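You operate a simulated robot arm through the tools that you are given. There is no shell and no other tool. Be economical: measure what you need, move in short steps, check, and stop when the job is done.

You are at the controls of a simulated robot arm. One attempt, no reset.

JOB
Pop the mould with the black tab out into the black tray.
Fine: use the mould popper; none spilt; bar parked; the empty mould is locked in the vice again.

The check looks at the end state, three seconds after you hand in, the way a careful person would. Anything else that was tipped, shoved, dropped, spilled or broken makes it a failure.

ROBOT AND FRAMES
A 7-joint arm with a two-finger parallel gripper, fixed in place. Base frame: the origin is at the foot of the arm, x ahead of it, y to its left, z up; the work surface is at about z = 0. Readings come in m, rad, newtons and seconds.
With the tool pointing down near the work surface it reaches from about 0.24 to 0.62 m from the base axis. Its first joint turns from -1.152 to 1.152 rad. Payload 2.6 kg.
The TCP is the grasp point between the finger pads, 0.03 m short of the fingertips. In the tool frame z runs along the fingers and y along their closing line. Largest opening 0.094 m; finger width 0.028, thickness 0.01; the body of the gripper, 0.05 by 0.096 m, starts 0.055 m behind the TCP.
Orientation is that of the tool frame in the base frame, as [roll, pitch, yaw] about the fixed x, y, z axes, in that order (R = Rz(yaw) Ry(pitch) Rx(roll)). With the fingers straight down and closing along the base's y, the tool's x points along the base's -x, its y along +y and its z along -z.

CONTROLS
- The arm moves only by the tool send_rows. Its argument "deltas" is a list of rows, each a list of 7 numbers: the turn, a rotation vector about the tool's x, y, z in rad, then the shift along the tool's x, y, z in mm, then the gripper command, from -1 (shut) to 1 (fully open), values between in proportion. In form: [[wx, wy, wz, tx, ty, tz, gripper], ...]. A call has 1 to 8 rows; each row shifts and turns the commanded pose from where the row before left it, along the tool's axes as they then stand. A row lasts 0.2 s, in which the tool goes at most 0.05 m and 0.15 rad; a call with a longer step from one row to the next is refused whole, and so is a gripper value outside its range. A pose out of reach is approached as far as the arm can. The call stops where the force on the tool passes 40 N (or 10 N more than at its start, if that is more) or the arm is blocked; 0.2 s more then pass. The fingers move at their own pace (about 0.072 m/s each) and stop on an object; they squeeze with about 36 N. The grip force told is the motor's: it shows also when the fingers shut on nothing. Time passes only in rows, and 0.2 s behind the last, so rows that do not move let the fingers close. The reply holds the time, the measured pose of the TCP, the force on the tool along the base axes, the opening and the grip force, in the units named above and with some noise, with the torque about the TCP (base axes, N m) and any sound that the robot's microphone picked up, and new pictures: "views" is both (left out), scene, wrist or none.
- Cameras (640 x 400 px; columns grow to the right, rows downward): "scene" is fixed at [0.0429, 0.4368, 0.5641]; the picture's right is [-0.70, -0.71, 0.00], its down [-0.41, 0.40, -0.82] and it looks along [0.58, -0.58, -0.57] (base axes); focal length 257 px, centre (320, 200). "wrist" rides on the gripper at [0.076, 0.014, -0.102] in the tool frame; the picture's right is [-0.18, 0.98, 0.00], its down [-0.75, -0.14, -0.64] and it looks along [-0.63, -0.12, 0.77] (tool axes); focal length 243 px, centre (320, 200). There is no depth. A picture from a camera that has moved, and an enlarged one, comes with that camera's place and axes in the base frame and with its lens.
- zoom(camera, box): a new picture of the part [left, top, right, bottom] of that camera's present view, enlarged. The clock stands still meanwhile.
- sign_off(): hands the job in; it is judged then, once.

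Go step by step. Nothing tells you positions but the pictures and the camera data: compare them with the known pose of the tool, close in by small moves and look again before you grip or let go. The budget is 120 turns and 200 pictures, counting those below and the enlarged ones. Unless the task says otherwise, let go and move clear before handing in, and close with one line.

The tools are called after "Call:" as a command line: name --pt "numbers of a row" for each row, then --argument value for the rest, lists and objects as JSON in quotes. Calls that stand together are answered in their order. send_rows: Moves the arm, as the interface text tells. Its arguments: {"type":"object","properties":{"deltas":{"type":"array","items":{"type":"array","items":{"type":"number"}}},"views":{"type":"string","enum":["both","scene","wrist","none"]}},"required":["deltas"]} The other tools are called the same way: zoom (camera, box) takes an enlarged picture of a part of a camera's view; sign_off () hands the job in.

At the start:

```text
t: 0.0
tool_pos: [0.3119, -0.1968, 0.4214]
tool_rot: [3.141, 0.0, -3.141]
wrist_force: [0.5, -0.2, 0.0]
ft_torque: [0.0, -0.01, 0.01]
opening: 0.0941
gripper_force: 0.0
```

scene: 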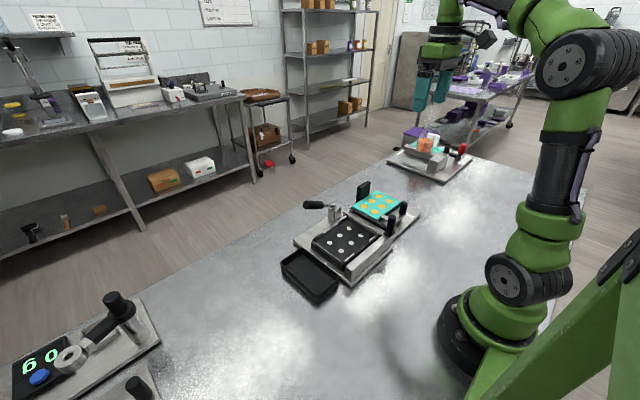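
wrist: 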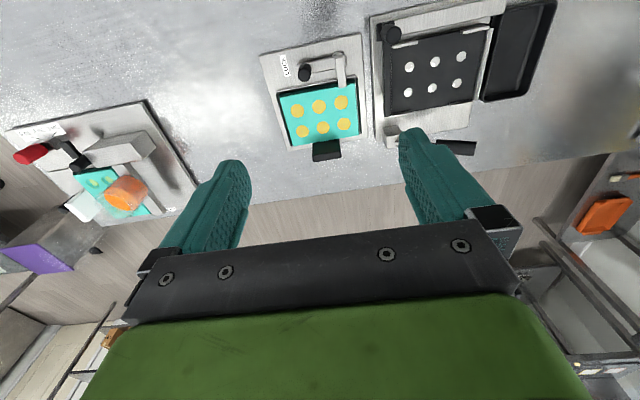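

I see several stations: a mould in a vice, a popper plate with pins, a black tray, and another station further off. I'll zoom in to understand them.

Call:
zoom --camera "scene" --box '[270, 170, 430, 310]'

Call:
zoom --camera "scene" --box '[370, 110, 490, 190]'

Call:
zoom --camera "wrist" --box '[250, 0, 570, 200]'

Call:
zoom --camera "wrist" --box '[0, 80, 220, 280]'

Call:
zoom --camera "scene" --box '[0, 270, 200, 400]'

```text
2.86 times, centred on (350, 240) of scene
camera zoom: at [0.0429, 0.4368, 0.5641], right [-0.7, -0.71, 0.0], down [-0.41, 0.4, -0.82], along [0.58, -0.58, -0.57], focal length 734 px, centre (234, 86)
```

zoom: 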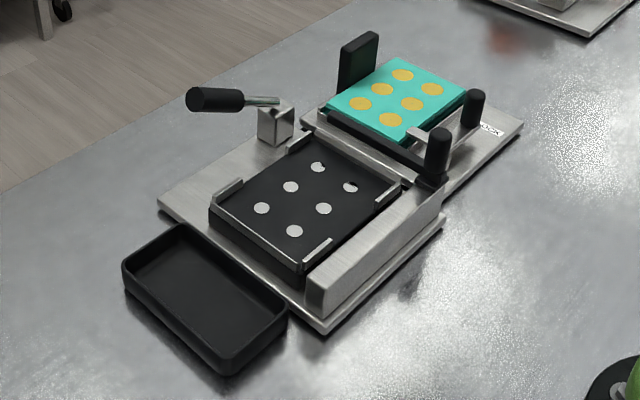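

```text
5.00 times, centred on (430, 150) of scene
camera zoom: at [0.0429, 0.4368, 0.5641], right [-0.7, -0.71, 0.0], down [-0.41, 0.4, -0.82], along [0.58, -0.58, -0.57], focal length 1284 px, centre (-230, 450)
```

zoom: 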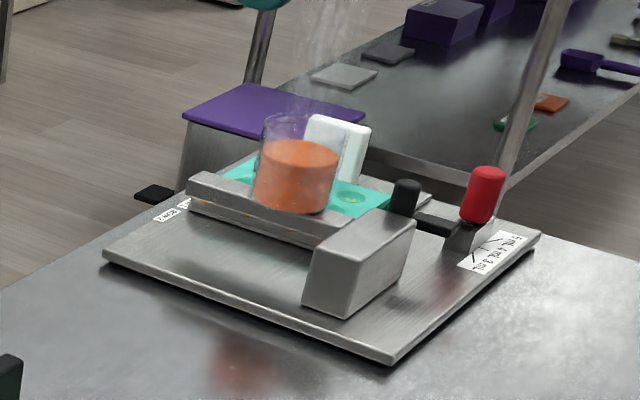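

```text
2.00 times, centred on (410, 100) of wrist
camera zoom: at [0.2344, -0.1829, 0.5232], right [0.18, 0.98, 0.0], down [0.75, -0.14, 0.64], along [0.63, -0.12, -0.77], focal length 485 px, centre (140, 400)
```

zoom: 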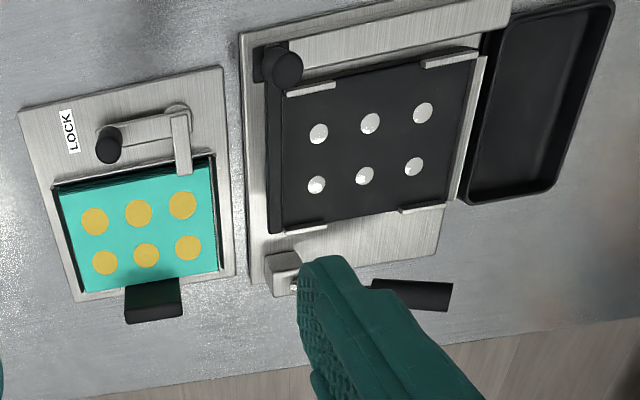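

```text
2.00 times, centred on (110, 180) of wrist
camera zoom: at [0.2344, -0.1829, 0.5232], right [0.18, 0.98, 0.0], down [0.75, -0.14, 0.64], along [0.63, -0.12, -0.77], focal length 485 px, centre (740, 240)
```

zoom: 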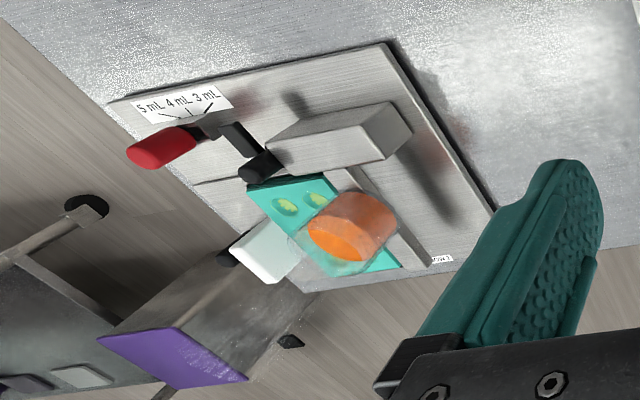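

```text
3.08 times, centred on (100, 335) of scene
camera zoom: at [0.0429, 0.4368, 0.5641], right [-0.7, -0.71, 0.0], down [-0.41, 0.4, -0.82], along [0.58, -0.58, -0.57], focal length 790 px, centre (997, -215)
```

zoom: 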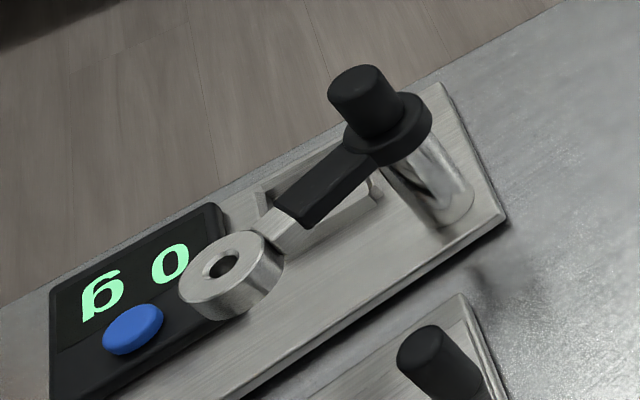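

The black-tab mould is in the locked vice near (0.40,-0.21), the popper at about (0.36,0.0), and the tray to its left. I'll move the wrist camera over for a closer look at the mechanisms.

Call:
send_rows --pt "0 0 0 6 40 14 1" --pt "0 0 0 6 40 14 1" --pt "0 0 0 6 40 14 1" --pt "0 0 0 6 40 14 1" --pt "0 0 0 6 36 14 1" --pt "0 0 0 0 0 0 1" --views "wrist"

```text
t: 1.4
tool_pos: [0.2807, -0.0005, 0.3504]
tool_rot: [3.141, 0.0, -3.14]
wrist_force: [-0.2, 0.0, 0.2]
ft_torque: [0.0, 0.03, -0.02]
opening: 0.094
gripper_force: 0.1
camera wrist: at [0.2044, 0.0137, 0.4528], right [0.18, 0.98, 0.0], down [0.75, -0.14, 0.64], along [0.63, -0.12, -0.77], focal length 243 px, centre (320, 200)
```

wrist: 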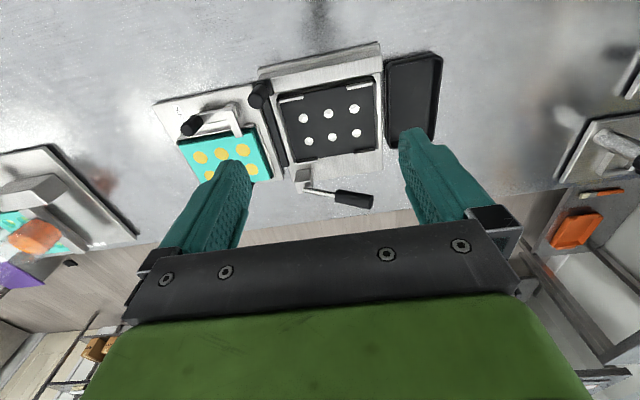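

Call:
zoom --camera "wrist" --box '[240, 30, 450, 220]'

Call:
zoom --camera "wrist" --box '[140, 80, 300, 190]'

Call:
zoom --camera "wrist" --box '[540, 40, 640, 240]'

Call:
zoom --camera "scene" --box '[340, 170, 430, 240]'

Call:
zoom --camera "scene" --box '[290, 190, 410, 290]'

```text
2.11 times, centred on (345, 125) of wrist
camera zoom: at [0.2044, 0.0137, 0.4528], right [0.18, 0.98, 0.0], down [0.75, -0.14, 0.64], along [0.63, -0.12, -0.77], focal length 511 px, centre (267, 358)
```

zoom: 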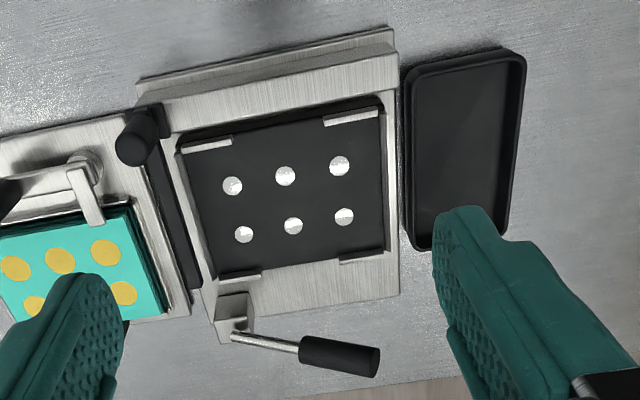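

```text
3.64 times, centred on (220, 135) of wrist
camera zoom: at [0.2044, 0.0137, 0.4528], right [0.18, 0.98, 0.0], down [0.75, -0.14, 0.64], along [0.63, -0.12, -0.77], focal length 882 px, centre (684, 436)
```

zoom: 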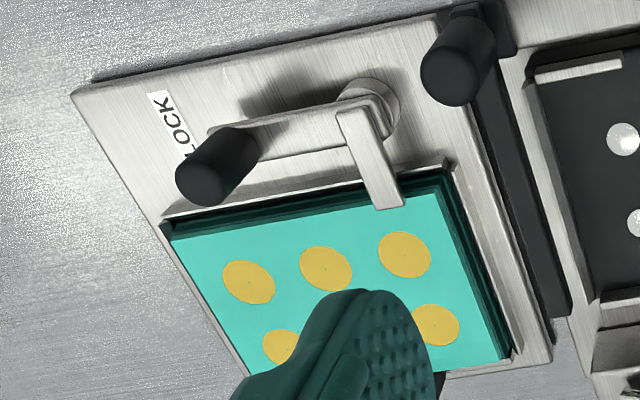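

```text
2.00 times, centred on (590, 140) of wrist
camera zoom: at [0.2044, 0.0137, 0.4528], right [0.18, 0.98, 0.0], down [0.75, -0.14, 0.64], along [0.63, -0.12, -0.77], focal length 485 px, centre (-220, 320)
```

zoom: 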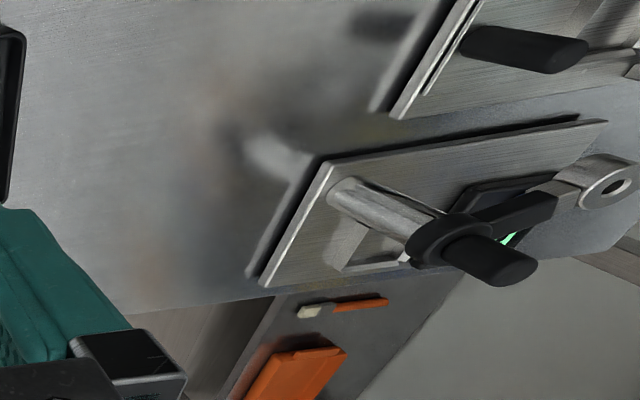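

```text
5.71 times, centred on (385, 205) of scene
camera zoom: at [0.0429, 0.4368, 0.5641], right [-0.7, -0.71, 0.0], down [-0.41, 0.4, -0.82], along [0.58, -0.58, -0.57], focal length 1468 px, centre (-51, 171)
```

zoom: 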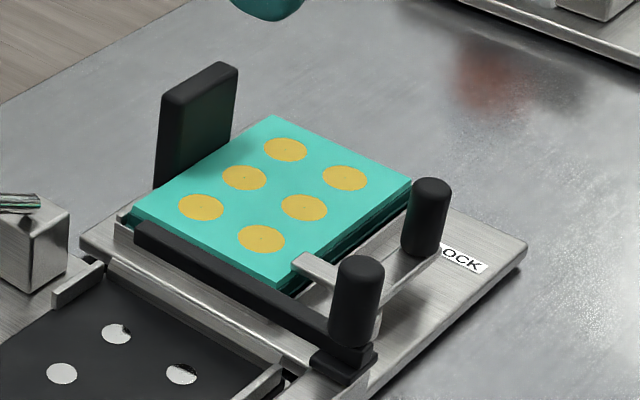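

```text
4.00 times, centred on (350, 240) of scene
camera zoom: at [0.0429, 0.4368, 0.5641], right [-0.7, -0.71, 0.0], down [-0.41, 0.4, -0.82], along [0.58, -0.58, -0.57], focal length 1028 px, centre (200, 40)
```

zoom: 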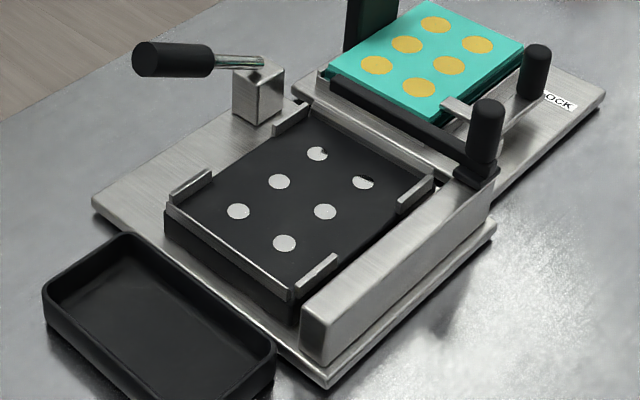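

Seems clear: vice lever (LOCK), lift the mould by its tab onto the popper bed, lever raises the pins, black bar sweeps along the rail to the tray. Let me examine tab, levers in detail.

Call:
zoom --camera "scene" --box '[350, 175, 390, 200]'

Call:
zoom --camera "scene" --box '[295, 190, 359, 230]'

Call:
zoom --camera "scene" --box '[366, 190, 430, 230]'

Call:
send_rows --pt "0 0 0 4 -40 10 1" --pt "0 0 0 4 -40 10 1" --pt "0 0 0 4 -40 10 1" --pt "0 0 0 4 -40 10 1" --pt "0 0 0 4 -45 10 1" --pt "0 0 0 0 0 0 1" --views "wrist"

```text
16.00 times, centred on (370, 188) of scene
camera zoom: at [0.0429, 0.4368, 0.5641], right [-0.7, -0.71, 0.0], down [-0.41, 0.4, -0.82], along [0.58, -0.58, -0.57], focal length 4110 px, centre (-480, 400)
```

zoom: 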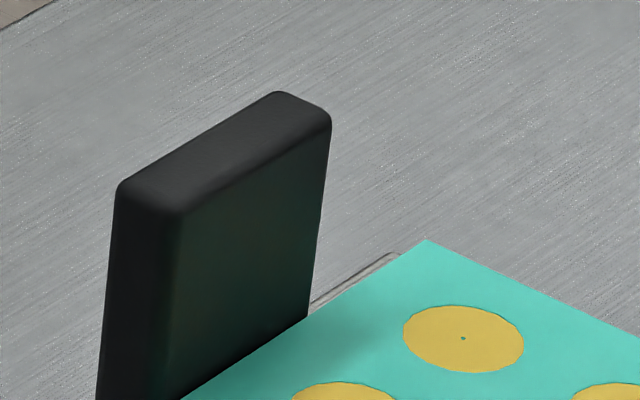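

```text
10.00 times, centred on (327, 210) of scene
camera zoom: at [0.0429, 0.4368, 0.5641], right [-0.7, -0.71, 0.0], down [-0.41, 0.4, -0.82], along [0.58, -0.58, -0.57], focal length 2569 px, centre (250, 100)
```

zoom: 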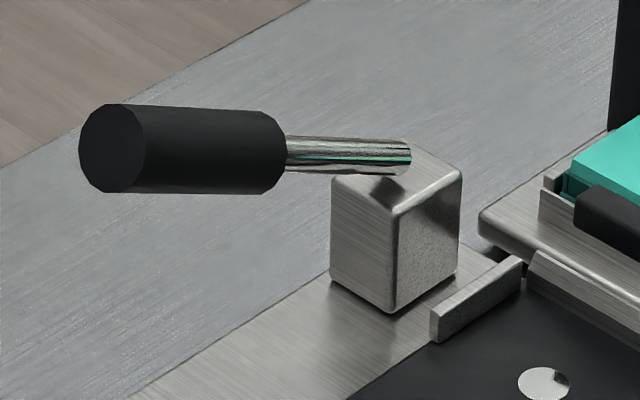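

```text
10.00 times, centred on (398, 210) of scene
camera zoom: at [0.0429, 0.4368, 0.5641], right [-0.7, -0.71, 0.0], down [-0.41, 0.4, -0.82], along [0.58, -0.58, -0.57], focal length 2569 px, centre (-460, 100)
```

zoom: 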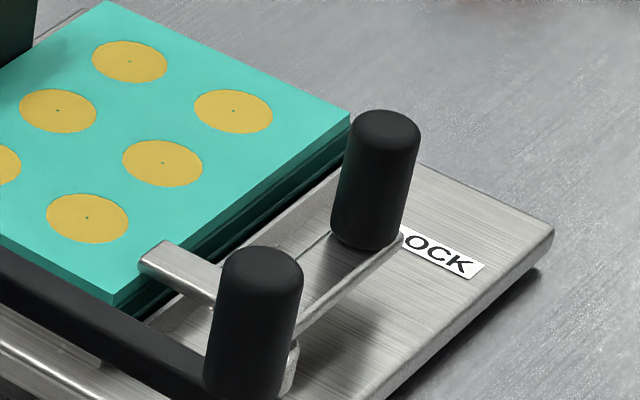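

```text
t: 2.8
tool_pos: [0.262, -0.2061, 0.3019]
tool_rot: [3.141, -0.001, -3.141]
wrist_force: [-0.4, 0.1, 0.0]
ft_torque: [-0.01, 0.01, -0.02]
opening: 0.0938
gripper_force: 0.0
camera wrist: at [0.1849, -0.1921, 0.4044], right [0.18, 0.98, 0.0], down [0.75, -0.14, 0.64], along [0.63, -0.12, -0.77], focal length 243 px, centre (320, 200)
```

wrist: 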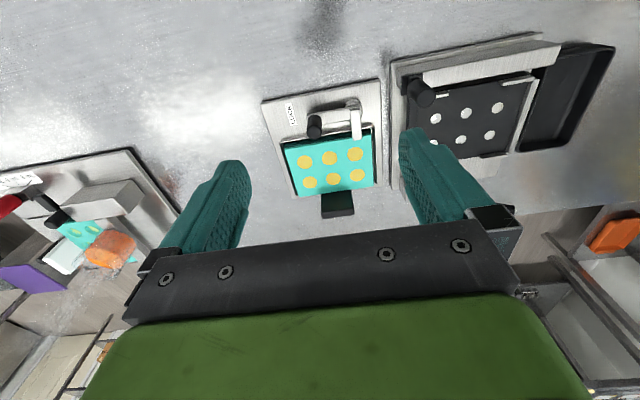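

Call:
zoom --camera "wrist" --box '[255, 70, 405, 220]'

```text
2.67 times, centred on (330, 145) of wrist
camera zoom: at [0.1849, -0.1921, 0.4044], right [0.18, 0.98, 0.0], down [0.75, -0.14, 0.64], along [0.63, -0.12, -0.77], focal length 647 px, centre (293, 347)
```

zoom: 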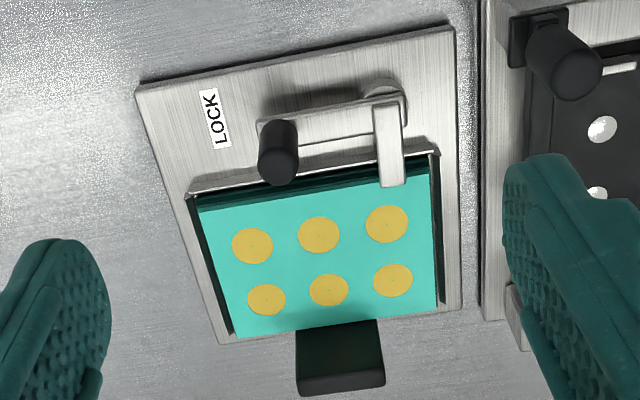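

The vice lever pivots near (0.318,-0.168), its knob near (0.324,-0.225), top z≈0.092; it must swing from -y toward -x to free the mould. I'll approach the knob, testing the row convention on the way.

Call:
send_rows --pt "0 0 0.15 -40 0 20 1" --pt "0 0 0 0 0 0 1" --views "none"

```text
t: 3.4
tool_pos: [0.3001, -0.2057, 0.2818]
tool_rot: [-3.141, 0.001, 2.992]
wrist_force: [-0.2, -0.5, 0.9]
ft_torque: [0.02, -0.03, -0.02]
opening: 0.0938
gripper_force: 0.1
```

Call:
send_rows --pt "0 0 -0.15 0 0 30 1" --pt "0 0 0 -12 -10 45 1" --pt "0 0 0 -10 -9 45 1" --pt "0 0 0 0 0 0 1"

Call:
zoom --camera "wrist" --box '[220, 0, 420, 160]'

Call:
zoom --camera "scene" --box '[340, 140, 440, 230]'

```text
t: 4.4
tool_pos: [0.3225, -0.2257, 0.1594]
tool_rot: [-3.139, 0.0, 3.14]
wrist_force: [-0.2, -0.1, 0.8]
ft_torque: [-0.02, -0.02, 0.0]
opening: 0.0941
gripper_force: 0.2
camera wrist: at [0.2467, -0.211, 0.2628], right [0.18, 0.98, 0.0], down [0.75, -0.14, 0.64], along [0.63, -0.12, -0.77], focal length 243 px, centre (320, 200)
```

scene: 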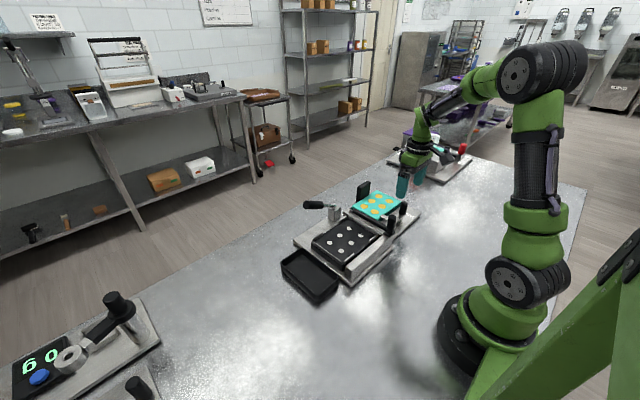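
wrist: 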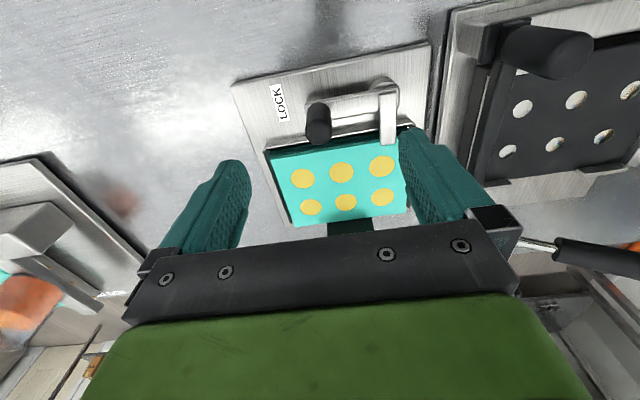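

```text
2.50 times, centred on (320, 80) of wrist
camera zoom: at [0.2467, -0.211, 0.2628], right [0.18, 0.98, 0.0], down [0.75, -0.14, 0.64], along [0.63, -0.12, -0.77], focal length 606 px, centre (320, 500)
```

zoom: 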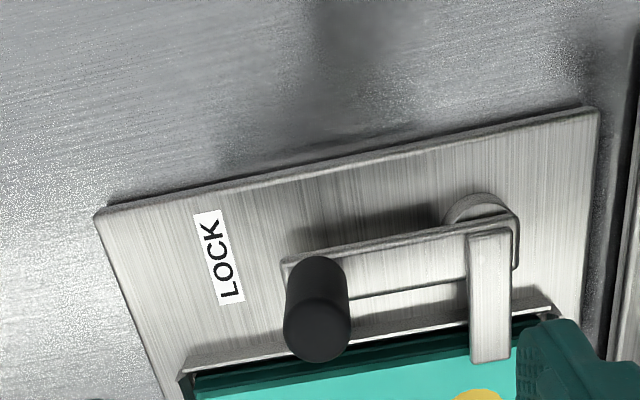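

```text
4.44 times, centred on (390, 185) of scene
camera zoom: at [0.0429, 0.4368, 0.5641], right [-0.7, -0.71, 0.0], down [-0.41, 0.4, -0.82], along [0.58, -0.58, -0.57], focal length 1142 px, centre (9, 267)
```

zoom: 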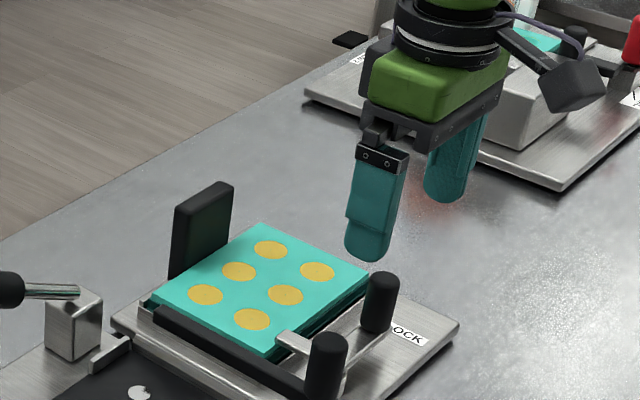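

Knob confirmed at about (0.323,-0.226). Descending and gripping it.

Call:
send_rows --pt "0 0 0 0 0 40 1" --pt "0 0 0 0 0 30 1" --pt "0 0 0 0 0 0 0" --pt "0 0 0 0 0 0 -1" --pt "0 0 0 0 0 0 -1" --pt "0 0 0 0 0 0 -1" --views "both"

```text
t: 5.8
tool_pos: [0.3239, -0.2271, 0.0897]
tool_rot: [-3.14, 0.0, 3.141]
wrist_force: [-0.2, -13.0, -0.9]
ft_torque: [0.13, -0.89, -0.02]
opening: 0.0213
gripper_force: 36.1
camera wrist: at [0.2474, -0.2123, 0.192], right [0.18, 0.98, 0.0], down [0.75, -0.14, 0.64], along [0.63, -0.12, -0.77], focal length 243 px, centre (320, 200)
```

scene: 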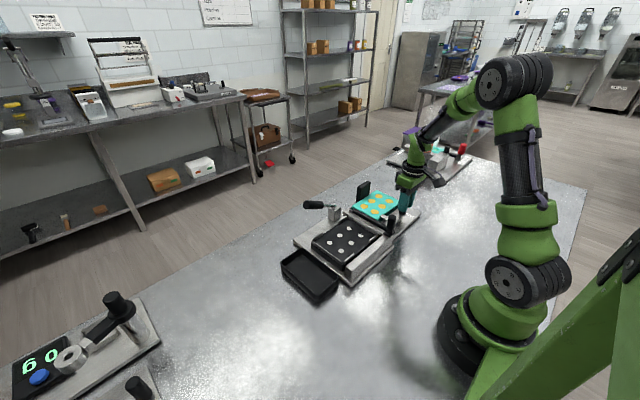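
wrist: 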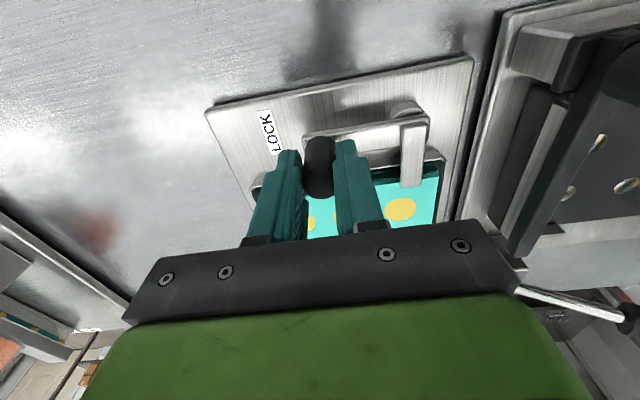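

Gripped. Swinging the lever toward -x along the arc, in part first.

Call:
send_rows --pt "0 0 0.15 8.9 -0.7 0 -1" --pt "0 0 0.15 8.9 0.67 0 -1" --pt "0 0 0.15 8.9 0.67 0 -1" --pt "0 0 0.15 8.9 0.67 0 -1" --views "wrist"

```text
t: 6.8
tool_pos: [0.2899, -0.2143, 0.0902]
tool_rot: [3.141, -0.003, 2.543]
wrist_force: [2.9, 0.1, -0.9]
ft_torque: [-0.58, 0.06, -0.06]
opening: 0.0211
gripper_force: 35.9
camera wrist: at [0.2349, -0.1593, 0.1925], right [0.71, 0.71, 0.0], down [0.54, -0.54, 0.64], along [0.45, -0.45, -0.77], focal length 243 px, centre (320, 200)
```

wrist: 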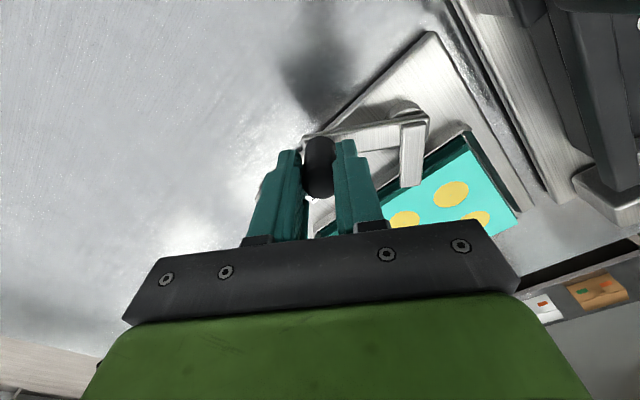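

Call:
send_rows --pt "0 0 0.15 8.9 0.67 0 -1" --pt "0 0 0.15 8.9 0.67 0 -1" --pt "0 0 0.15 8.9 0.67 0 -1" --pt "0 0 0.15 8.9 0.67 0 -1" --pt "0 0 0.15 8.9 0.67 0 -1" --pt "0 0 0.15 8.9 0.67 0 -1" --pt "0 0 0.07 4.2 0.3 0 -1" --views "both"

```text
t: 8.4
tool_pos: [0.2642, -0.1703, 0.0914]
tool_rot: [3.136, 0.008, 1.567]
wrist_force: [5.8, -29.4, -0.5]
ft_torque: [-0.15, 0.23, -0.06]
opening: 0.0215
gripper_force: 36.1
camera wrist: at [0.2777, -0.0936, 0.1939], right [0.98, -0.19, 0.01], down [-0.15, -0.75, 0.65], along [-0.12, -0.64, -0.76], focal length 243 px, centre (320, 200)
```

scene: 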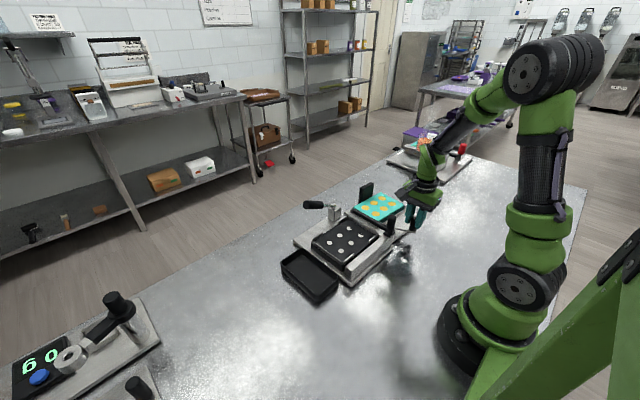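
wrist: 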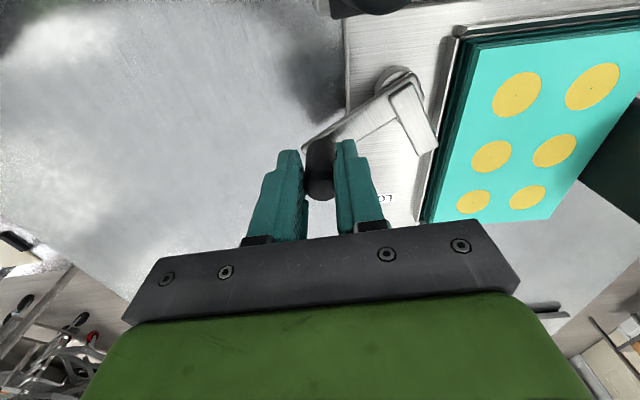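

The lever has swung about 80° and met a stop; the dog looks clear of the mould. Release, rise, and check.

Call:
send_rows --pt "0 0 0 -2 0 0 -1" --pt "0 0 0 0 0 0 0.2" --pt "0 0 0 0 0 0 0.2" --pt "0 0 0 0 0 -40 0.2" --pt "0 0 0 0 0 -40 0.2" --pt "0 0 0 0 0 -30 0.2" --pt "0 0 0 0 0 0 0.2" --views "wrist"

Call:
zoom --camera "wrist" --box '[280, 0, 540, 200]'

Call:
zoom --camera "scene" --box '[340, 170, 440, 240]'

```text
t: 10.0
tool_pos: [0.2639, -0.1682, 0.2025]
tool_rot: [-3.141, 0.0, 1.575]
wrist_force: [-0.2, -0.1, -0.5]
ft_torque: [-0.01, 0.04, 0.0]
opening: 0.0562
gripper_force: 0.1
camera wrist: at [0.277, -0.0929, 0.3041], right [0.98, -0.18, 0.0], down [-0.14, -0.75, 0.64], along [-0.12, -0.63, -0.77], focal length 243 px, centre (320, 200)
```

wrist: 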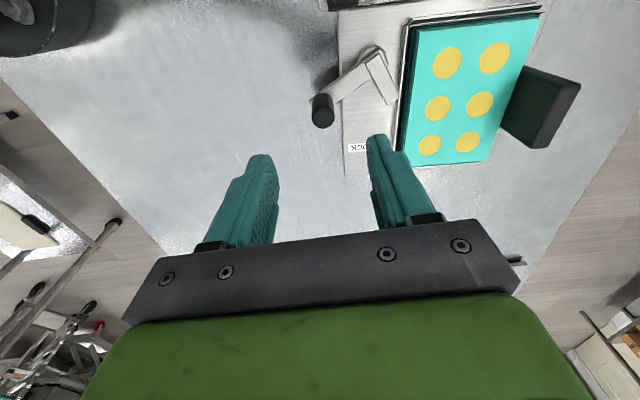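

```text
2.00 times, centred on (410, 100) of wrist
camera zoom: at [0.277, -0.0929, 0.3041], right [0.98, -0.18, 0.0], down [-0.14, -0.75, 0.64], along [-0.12, -0.63, -0.77], focal length 485 px, centre (140, 400)
```

zoom: 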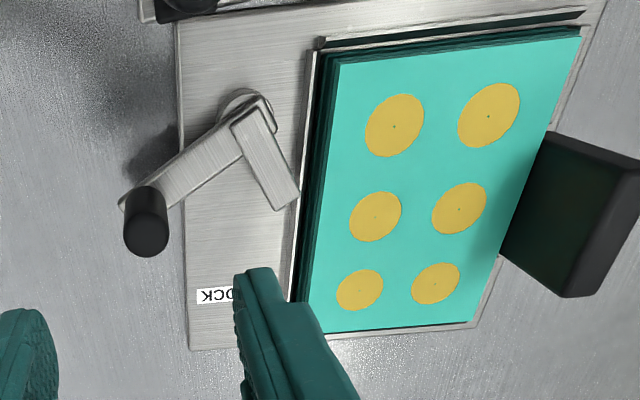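

```text
5.71 times, centred on (390, 205) of scene
camera zoom: at [0.0429, 0.4368, 0.5641], right [-0.7, -0.71, 0.0], down [-0.41, 0.4, -0.82], along [0.58, -0.58, -0.57], focal length 1468 px, centre (-80, 171)
```

zoom: 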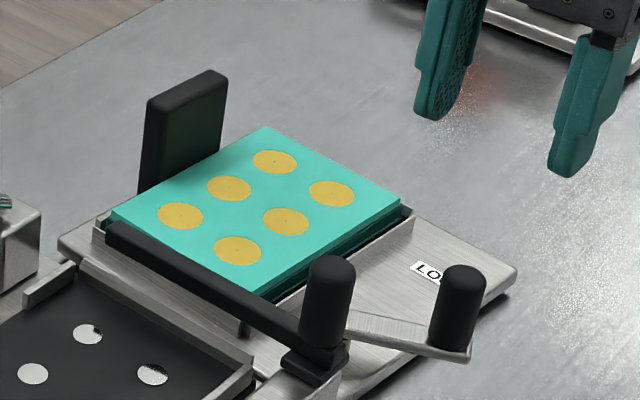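

The dog is clear. Tab is ~15 mm thick, ~55 mm wide, centred near (0.468,-0.208), top z≈0.10. Moving above it with fingers closing along x.

Call:
send_rows --pt "0 0 0 -8 42 0 1" --pt "0 0 0 -8 42 0 1" --pt "0 0 0 -8 42 0 1" --pt "0 0 0 -8 42 0 1" --pt "0 0 0 -8 38 20 1" --pt "0 0 0 0 0 20 1" --views "both"

Call:
zoom --camera "scene" --box '[340, 130, 440, 220]'

Call:
zoom --camera "wrist" --box '[200, 0, 440, 200]'

```text
t: 11.4
tool_pos: [0.4696, -0.2076, 0.16]
tool_rot: [3.141, 0.0, 1.57]
wrist_force: [-0.2, 0.2, 0.3]
ft_torque: [-0.02, -0.03, -0.01]
opening: 0.0938
gripper_force: 0.1
camera wrist: at [0.4837, -0.1318, 0.2622], right [0.98, -0.18, 0.0], down [-0.14, -0.75, 0.64], along [-0.12, -0.63, -0.77], focal length 243 px, centre (320, 200)
```

scene: 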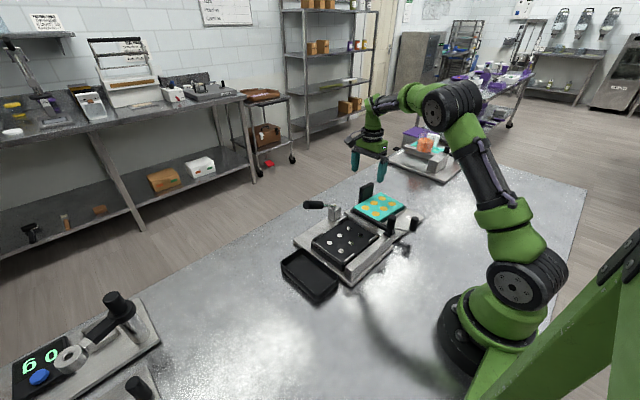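
wrist: 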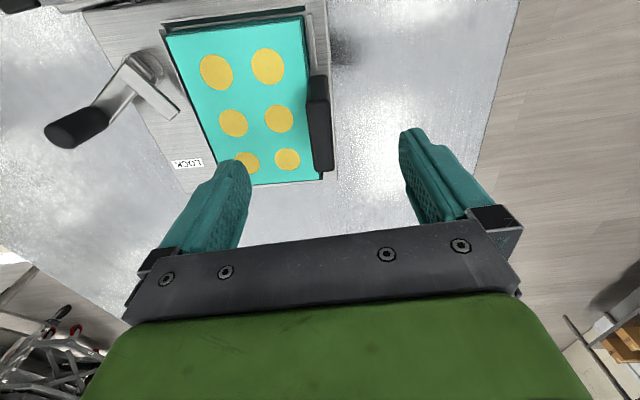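

```text
4.44 times, centred on (390, 175) of scene
camera zoom: at [0.0429, 0.4368, 0.5641], right [-0.7, -0.71, 0.0], down [-0.41, 0.4, -0.82], along [0.58, -0.58, -0.57], focal length 1142 px, centre (9, 311)
```

zoom: 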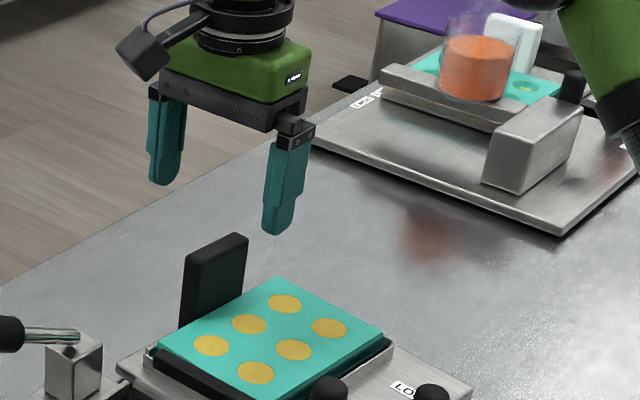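

```text
2.00 times, centred on (320, 100) of wrist
camera zoom: at [0.4837, -0.1318, 0.2622], right [0.98, -0.18, 0.0], down [-0.14, -0.75, 0.64], along [-0.12, -0.63, -0.77], focal length 485 px, centre (320, 400)
```

zoom: 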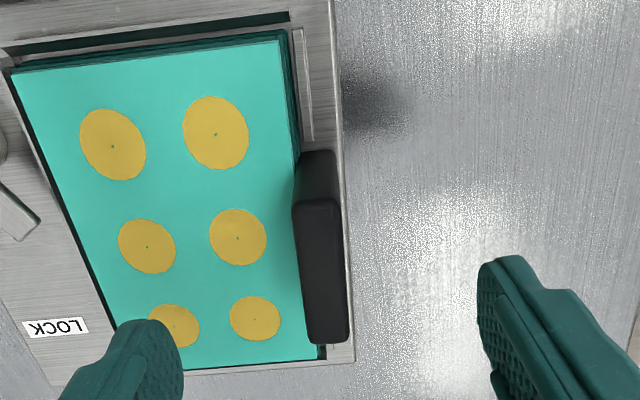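

Tab centred at (0.470,-0.206), directly under the gripper. Descending and gripping.

Call:
send_rows --pt "0 0 0 0 0 30 1" --pt "0 0 0 0 0 30 1" --pt "0 0 0 0 0 12 1" --pt "0 0 0 0 0 0 0" --pt "0 0 0 0 0 0 -1" --pt "0 0 0 0 0 0 -1" --pt "0 0 0 0 0 0 -1" --views "both"

Call:
zoom --camera "scene" --box '[340, 150, 440, 220]'

```text
t: 13.0
tool_pos: [0.47, -0.2075, 0.0892]
tool_rot: [-3.141, -0.001, 1.57]
wrist_force: [2.2, 2.7, -0.1]
ft_torque: [-0.06, -0.01, -0.78]
opening: 0.0229
gripper_force: 35.6
camera wrist: at [0.4834, -0.1319, 0.1911], right [0.98, -0.18, 0.0], down [-0.14, -0.75, 0.64], along [-0.12, -0.63, -0.77], focal length 243 px, centre (320, 200)
```

scene: 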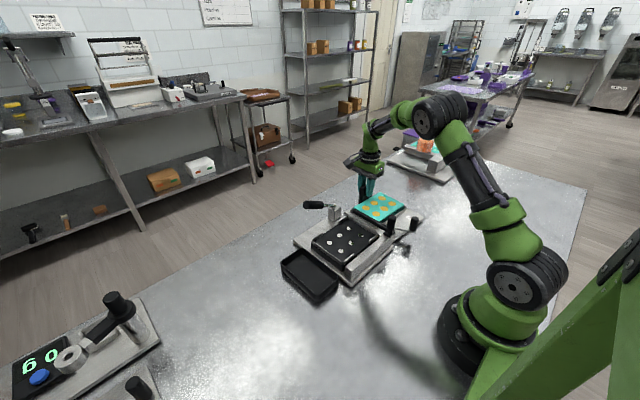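
wrist: 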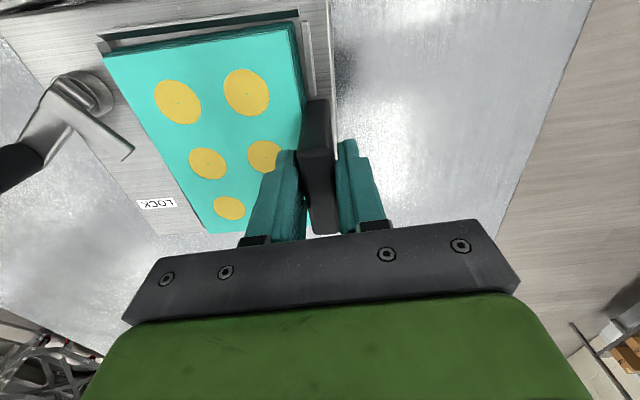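

```text
5.71 times, centred on (390, 185) of scene
camera zoom: at [0.0429, 0.4368, 0.5641], right [-0.7, -0.71, 0.0], down [-0.41, 0.4, -0.82], along [0.58, -0.58, -0.57], focal length 1468 px, centre (-80, 286)
```

zoom: 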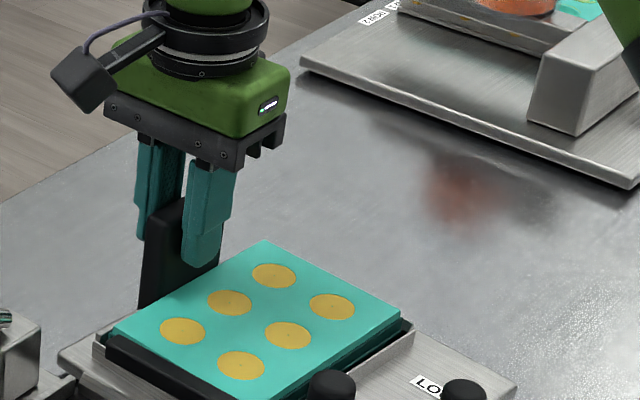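

Call:
zoom --camera "wrist" --box '[240, 80, 400, 240]'

Call:
send_rows --pt "0 0 0 0 0 0 -1" --views "none"

```text
2.50 times, centred on (320, 160) of wrist
camera zoom: at [0.4834, -0.1319, 0.1911], right [0.98, -0.18, 0.0], down [-0.14, -0.75, 0.64], along [-0.12, -0.63, -0.77], focal length 606 px, centre (320, 300)
```

zoom: 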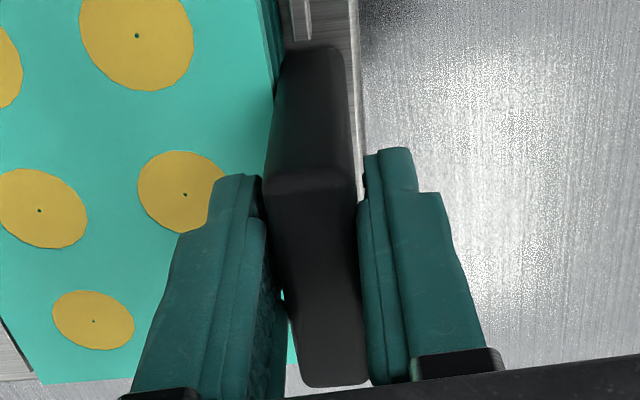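

```text
t: 13.4
tool_pos: [0.4686, -0.208, 0.0883]
tool_rot: [3.141, -0.004, 1.573]
wrist_force: [2.4, 3.1, 0.5]
ft_torque: [0.09, -0.03, -0.87]
opening: 0.0229
gripper_force: 35.9
```

My swing overshot the lever's stop (~60°) and dragged the vice: it turned about -5° and moved ~13 mm in -x, ~8 mm in +y. While holding the mould by its tab in the vice recess I can carry the vice back; first I re-grip aligned with the tab and a bit lower.

Call:
send_rows --pt "0 0 0 0 0 0 0.1" --pt "0 0 0.08 0 0 0 0.1" --pt "0 0 0 0 0 10 0.1" --pt "0 0 0 0 0 0 -1" --pt "0 0 0 0 0 0 -1" --pt "0 0 0 0 0 0 -1" --views "wrist"

Call:
zoom --camera "wrist" --box '[240, 80, 400, 240]'

Call:
zoom --camera "scene" --box '[340, 170, 440, 240]'

```text
t: 14.8
tool_pos: [0.469, -0.2087, 0.0795]
tool_rot: [-3.142, 0.002, 1.496]
wrist_force: [-0.7, -1.1, 0.2]
ft_torque: [-0.05, -0.07, 0.11]
opening: 0.0218
gripper_force: 36.7
camera wrist: at [0.4894, -0.1338, 0.1811], right [0.97, -0.26, 0.0], down [-0.2, -0.74, 0.64], along [-0.17, -0.62, -0.77], focal length 243 px, centre (320, 200)
```

wrist: 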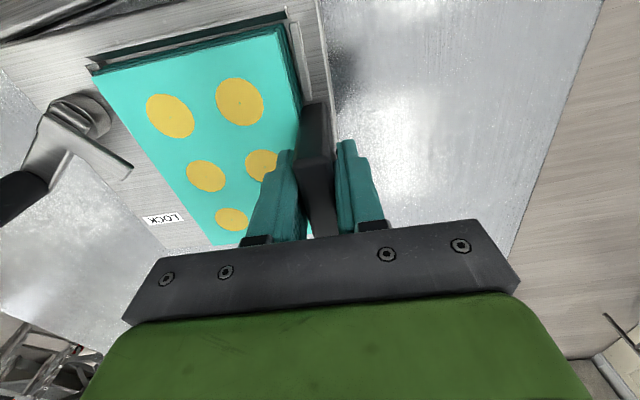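

```text
2.50 times, centred on (320, 160) of wrist
camera zoom: at [0.4894, -0.1338, 0.1811], right [0.97, -0.26, 0.0], down [-0.2, -0.74, 0.64], along [-0.17, -0.62, -0.77], focal length 606 px, centre (320, 300)
```

zoom: 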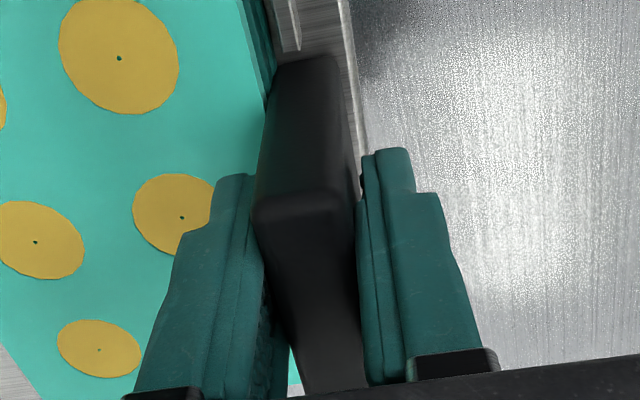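

```text
5.71 times, centred on (390, 205) of scene
camera zoom: at [0.0429, 0.4368, 0.5641], right [-0.7, -0.71, 0.0], down [-0.41, 0.4, -0.82], along [0.58, -0.58, -0.57], focal length 1468 px, centre (-80, 171)
```

zoom: 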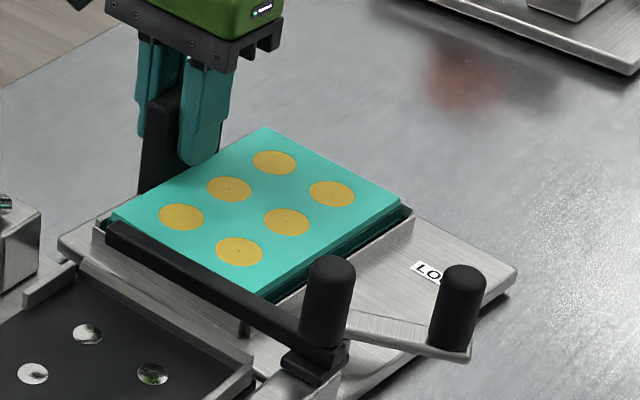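

Aligned grip. Now carry the vice gently back: +13 mm x, yaw +0.08.

Call:
send_rows --pt "0 0 -0.016 0 2.6 0 -1" --pt "0 0 -0.016 0 2.6 0 -1" --pt "0 0 -0.016 0 2.6 0 -1" --pt "0 0 -0.016 0 2.6 0 -1" --pt "0 0 -0.016 0 2.6 0 -1" --pt "0 0 0 0 0 0 -1" --views "wrist"

Call:
zoom --camera "scene" --box '[340, 170, 430, 240]'

```text
t: 16.2
tool_pos: [0.4817, -0.2095, 0.079]
tool_rot: [-3.139, 0.001, 1.573]
wrist_force: [-20.7, 2.0, 7.6]
ft_torque: [-0.16, 0.98, -0.85]
opening: 0.0242
gripper_force: 36.0
camera wrist: at [0.4963, -0.1331, 0.1809], right [0.98, -0.18, 0.0], down [-0.14, -0.75, 0.64], along [-0.12, -0.63, -0.77], focal length 243 px, centre (320, 200)
```

wrist: 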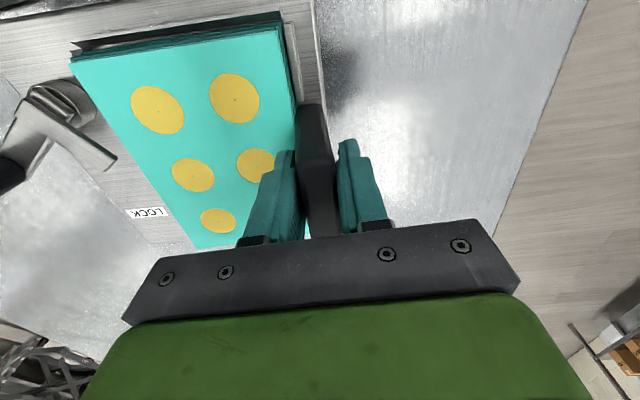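

```text
5.71 times, centred on (385, 205) of scene
camera zoom: at [0.0429, 0.4368, 0.5641], right [-0.7, -0.71, 0.0], down [-0.41, 0.4, -0.82], along [0.58, -0.58, -0.57], focal length 1468 px, centre (-51, 171)
```

zoom: 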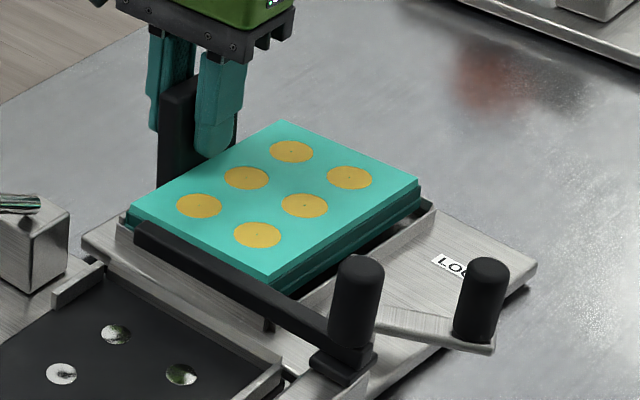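

The mould shifted/climbed in the recess rather than dragging the vice. I'll relax back, lift the mould out, and restore the vice later by pushing its plate edge.

Call:
send_rows --pt "0 0 0.03 0 -4 0 -1" --pt "0 0 0.03 0 -4 -1 -1" --pt "0 0 0 0 0 -5 -1" --pt "0 0 0 0 0 -10 -1" --pt "0 0 0 0 0 -15 -1" --pt "0 0 0 0 0 -20 -1" --pt "0 0 0 0 0 -20 -1" --pt "0 0 0 0 0 0 -1" --views "wrist"

Call:
zoom --camera "scene" --box '[340, 150, 430, 240]'

```text
t: 18.0
tool_pos: [0.4747, -0.2094, 0.1496]
tool_rot: [-3.141, 0.001, 1.514]
wrist_force: [0.3, 0.6, -1.3]
ft_torque: [-0.01, -0.05, 0.01]
opening: 0.022
gripper_force: 35.6
camera wrist: at [0.4934, -0.1335, 0.2522], right [0.97, -0.24, 0.0], down [-0.18, -0.74, 0.64], along [-0.15, -0.62, -0.77], focal length 243 px, centre (320, 200)
```

wrist: 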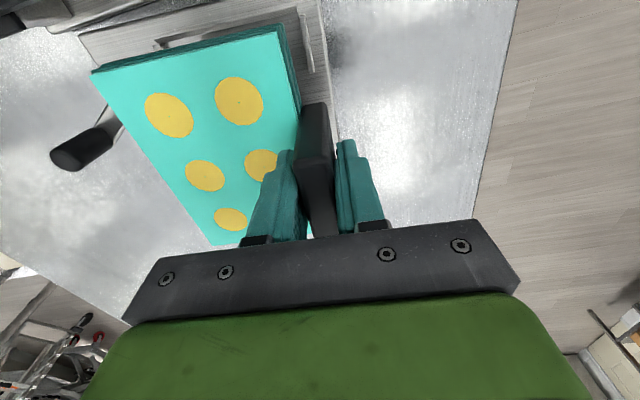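

```text
4.44 times, centred on (385, 195) of scene
camera zoom: at [0.0429, 0.4368, 0.5641], right [-0.7, -0.71, 0.0], down [-0.41, 0.4, -0.82], along [0.58, -0.58, -0.57], focal length 1142 px, centre (31, 222)
```

zoom: 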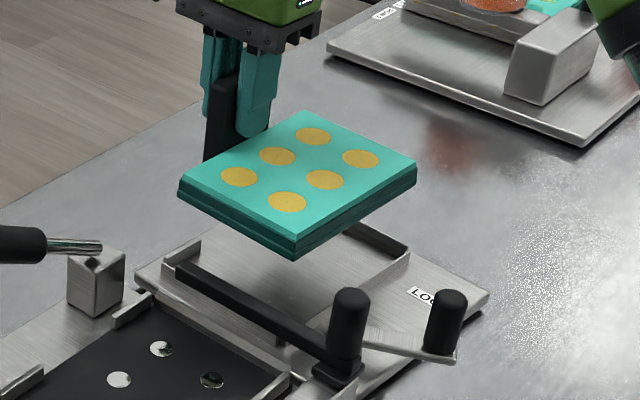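

The mould came out cleanly with all six pieces; its centre sits at tool (-5.5,-63.6) mm. The pegs centre at (0.380,-0.001), so the TCP must go to about (0.4436,0.0043). Raising and moving there.

Call:
send_rows --pt "0 0 -0.028 0 0 -20 -1" --pt "0 0 -0.028 0 0 -30 -1" --pt "0 0 0 40 -6 0 -1" --pt "0 0 0 45 -6 0 -1" --pt "0 0 0 45 -6 0 -1" --pt "0 0 0 43 -6 0 -1" --pt "0 0 0 40 -6 0 -1" --pt "0 0 0 0 0 0 -1" --views "both"

Call:
zoom --camera "scene" --box '[270, 130, 430, 290]'

```text
t: 19.8
tool_pos: [0.4456, 0.0044, 0.199]
tool_rot: [-3.141, 0.0, 1.568]
wrist_force: [-0.4, 0.0, -1.0]
ft_torque: [0.02, -0.08, 0.0]
opening: 0.0218
gripper_force: 35.9
camera wrist: at [0.459, 0.0806, 0.3021], right [0.98, -0.19, 0.0], down [-0.14, -0.75, 0.64], along [-0.12, -0.63, -0.77], focal length 243 px, centre (320, 200)
```

scene: 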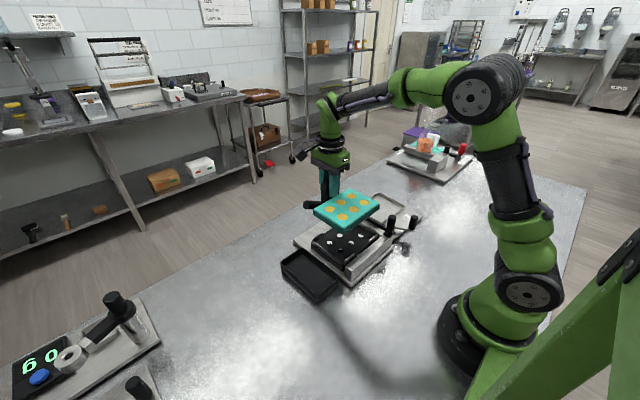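
wrist: 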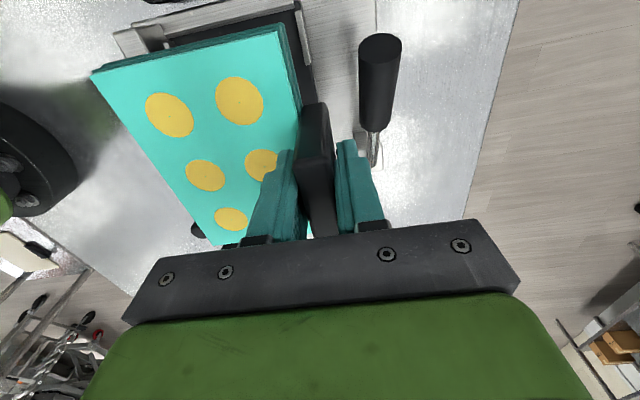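

```text
2.50 times, centred on (350, 210) of scene
camera zoom: at [0.0429, 0.4368, 0.5641], right [-0.7, -0.71, 0.0], down [-0.41, 0.4, -0.82], along [0.58, -0.58, -0.57], focal length 642 px, centre (245, 175)
```

zoom: 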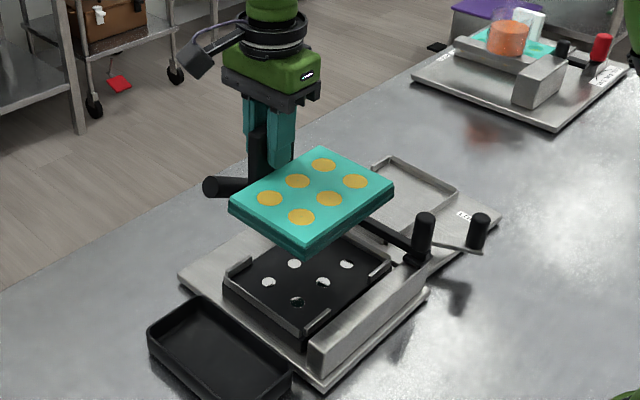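

Mould is aligned above the bed; handle stays clear. Lowering partway to check against the guides.

Call:
send_rows --pt "0 0 0 0 -2 30 -1" --pt "0 0 0 0 0 30 -1" --pt "0 0 0 0 0 14 -1" --pt "0 0 0 0 0 0 -1" --views "wrist"

Call:
zoom --camera "scene" --box '[290, 170, 410, 280]'

```text
t: 20.8
tool_pos: [0.4429, 0.0042, 0.1255]
tool_rot: [3.141, 0.001, 1.57]
wrist_force: [0.2, 0.0, -1.6]
ft_torque: [0.0, -0.06, 0.03]
opening: 0.022
gripper_force: 36.3
camera wrist: at [0.4562, 0.0802, 0.2277], right [0.98, -0.19, 0.0], down [-0.14, -0.75, 0.64], along [-0.12, -0.63, -0.77], focal length 243 px, centre (320, 200)
```

wrist: 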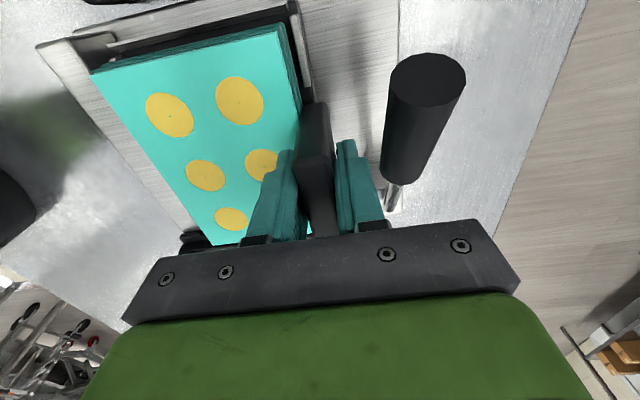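

```text
3.64 times, centred on (350, 225) of scene
camera zoom: at [0.0429, 0.4368, 0.5641], right [-0.7, -0.71, 0.0], down [-0.41, 0.4, -0.82], along [0.58, -0.58, -0.57], focal length 934 px, centre (211, 109)
```

zoom: 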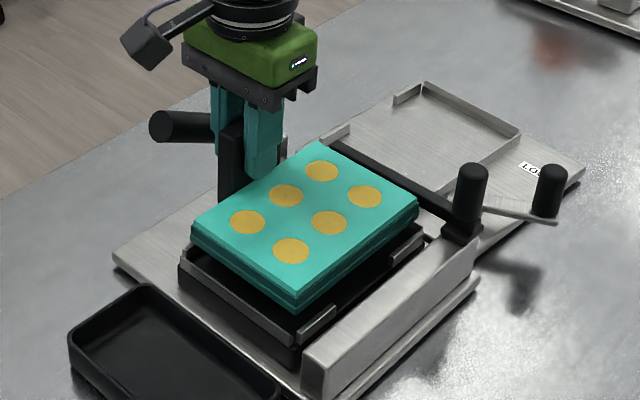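

Cups line up with the pegs within ~1 mm. Lowering slowly until contact.

Call:
send_rows --pt "0 0 0 0 0 4 -1" --pt "0 0 0 0 0 4 -1" --pt "0 0 0 0 0 4 -1" --pt "0 0 0 0 0 3 -1" --pt "0 0 0 0 0 3 -1" --views "none"

Call:
zoom --camera "scene" --box '[290, 170, 410, 280]'

```text
t: 22.0
tool_pos: [0.4432, 0.0035, 0.1081]
tool_rot: [-3.142, 0.0, 1.568]
wrist_force: [-0.3, 0.1, -1.3]
ft_torque: [0.03, -0.06, 0.0]
opening: 0.0215
gripper_force: 35.6
```

```text
3.64 times, centred on (350, 225) of scene
camera zoom: at [0.0429, 0.4368, 0.5641], right [-0.7, -0.71, 0.0], down [-0.41, 0.4, -0.82], along [0.58, -0.58, -0.57], focal length 934 px, centre (211, 109)
```

zoom: 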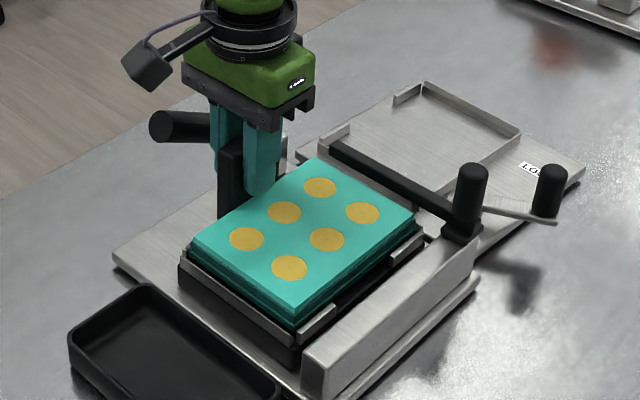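

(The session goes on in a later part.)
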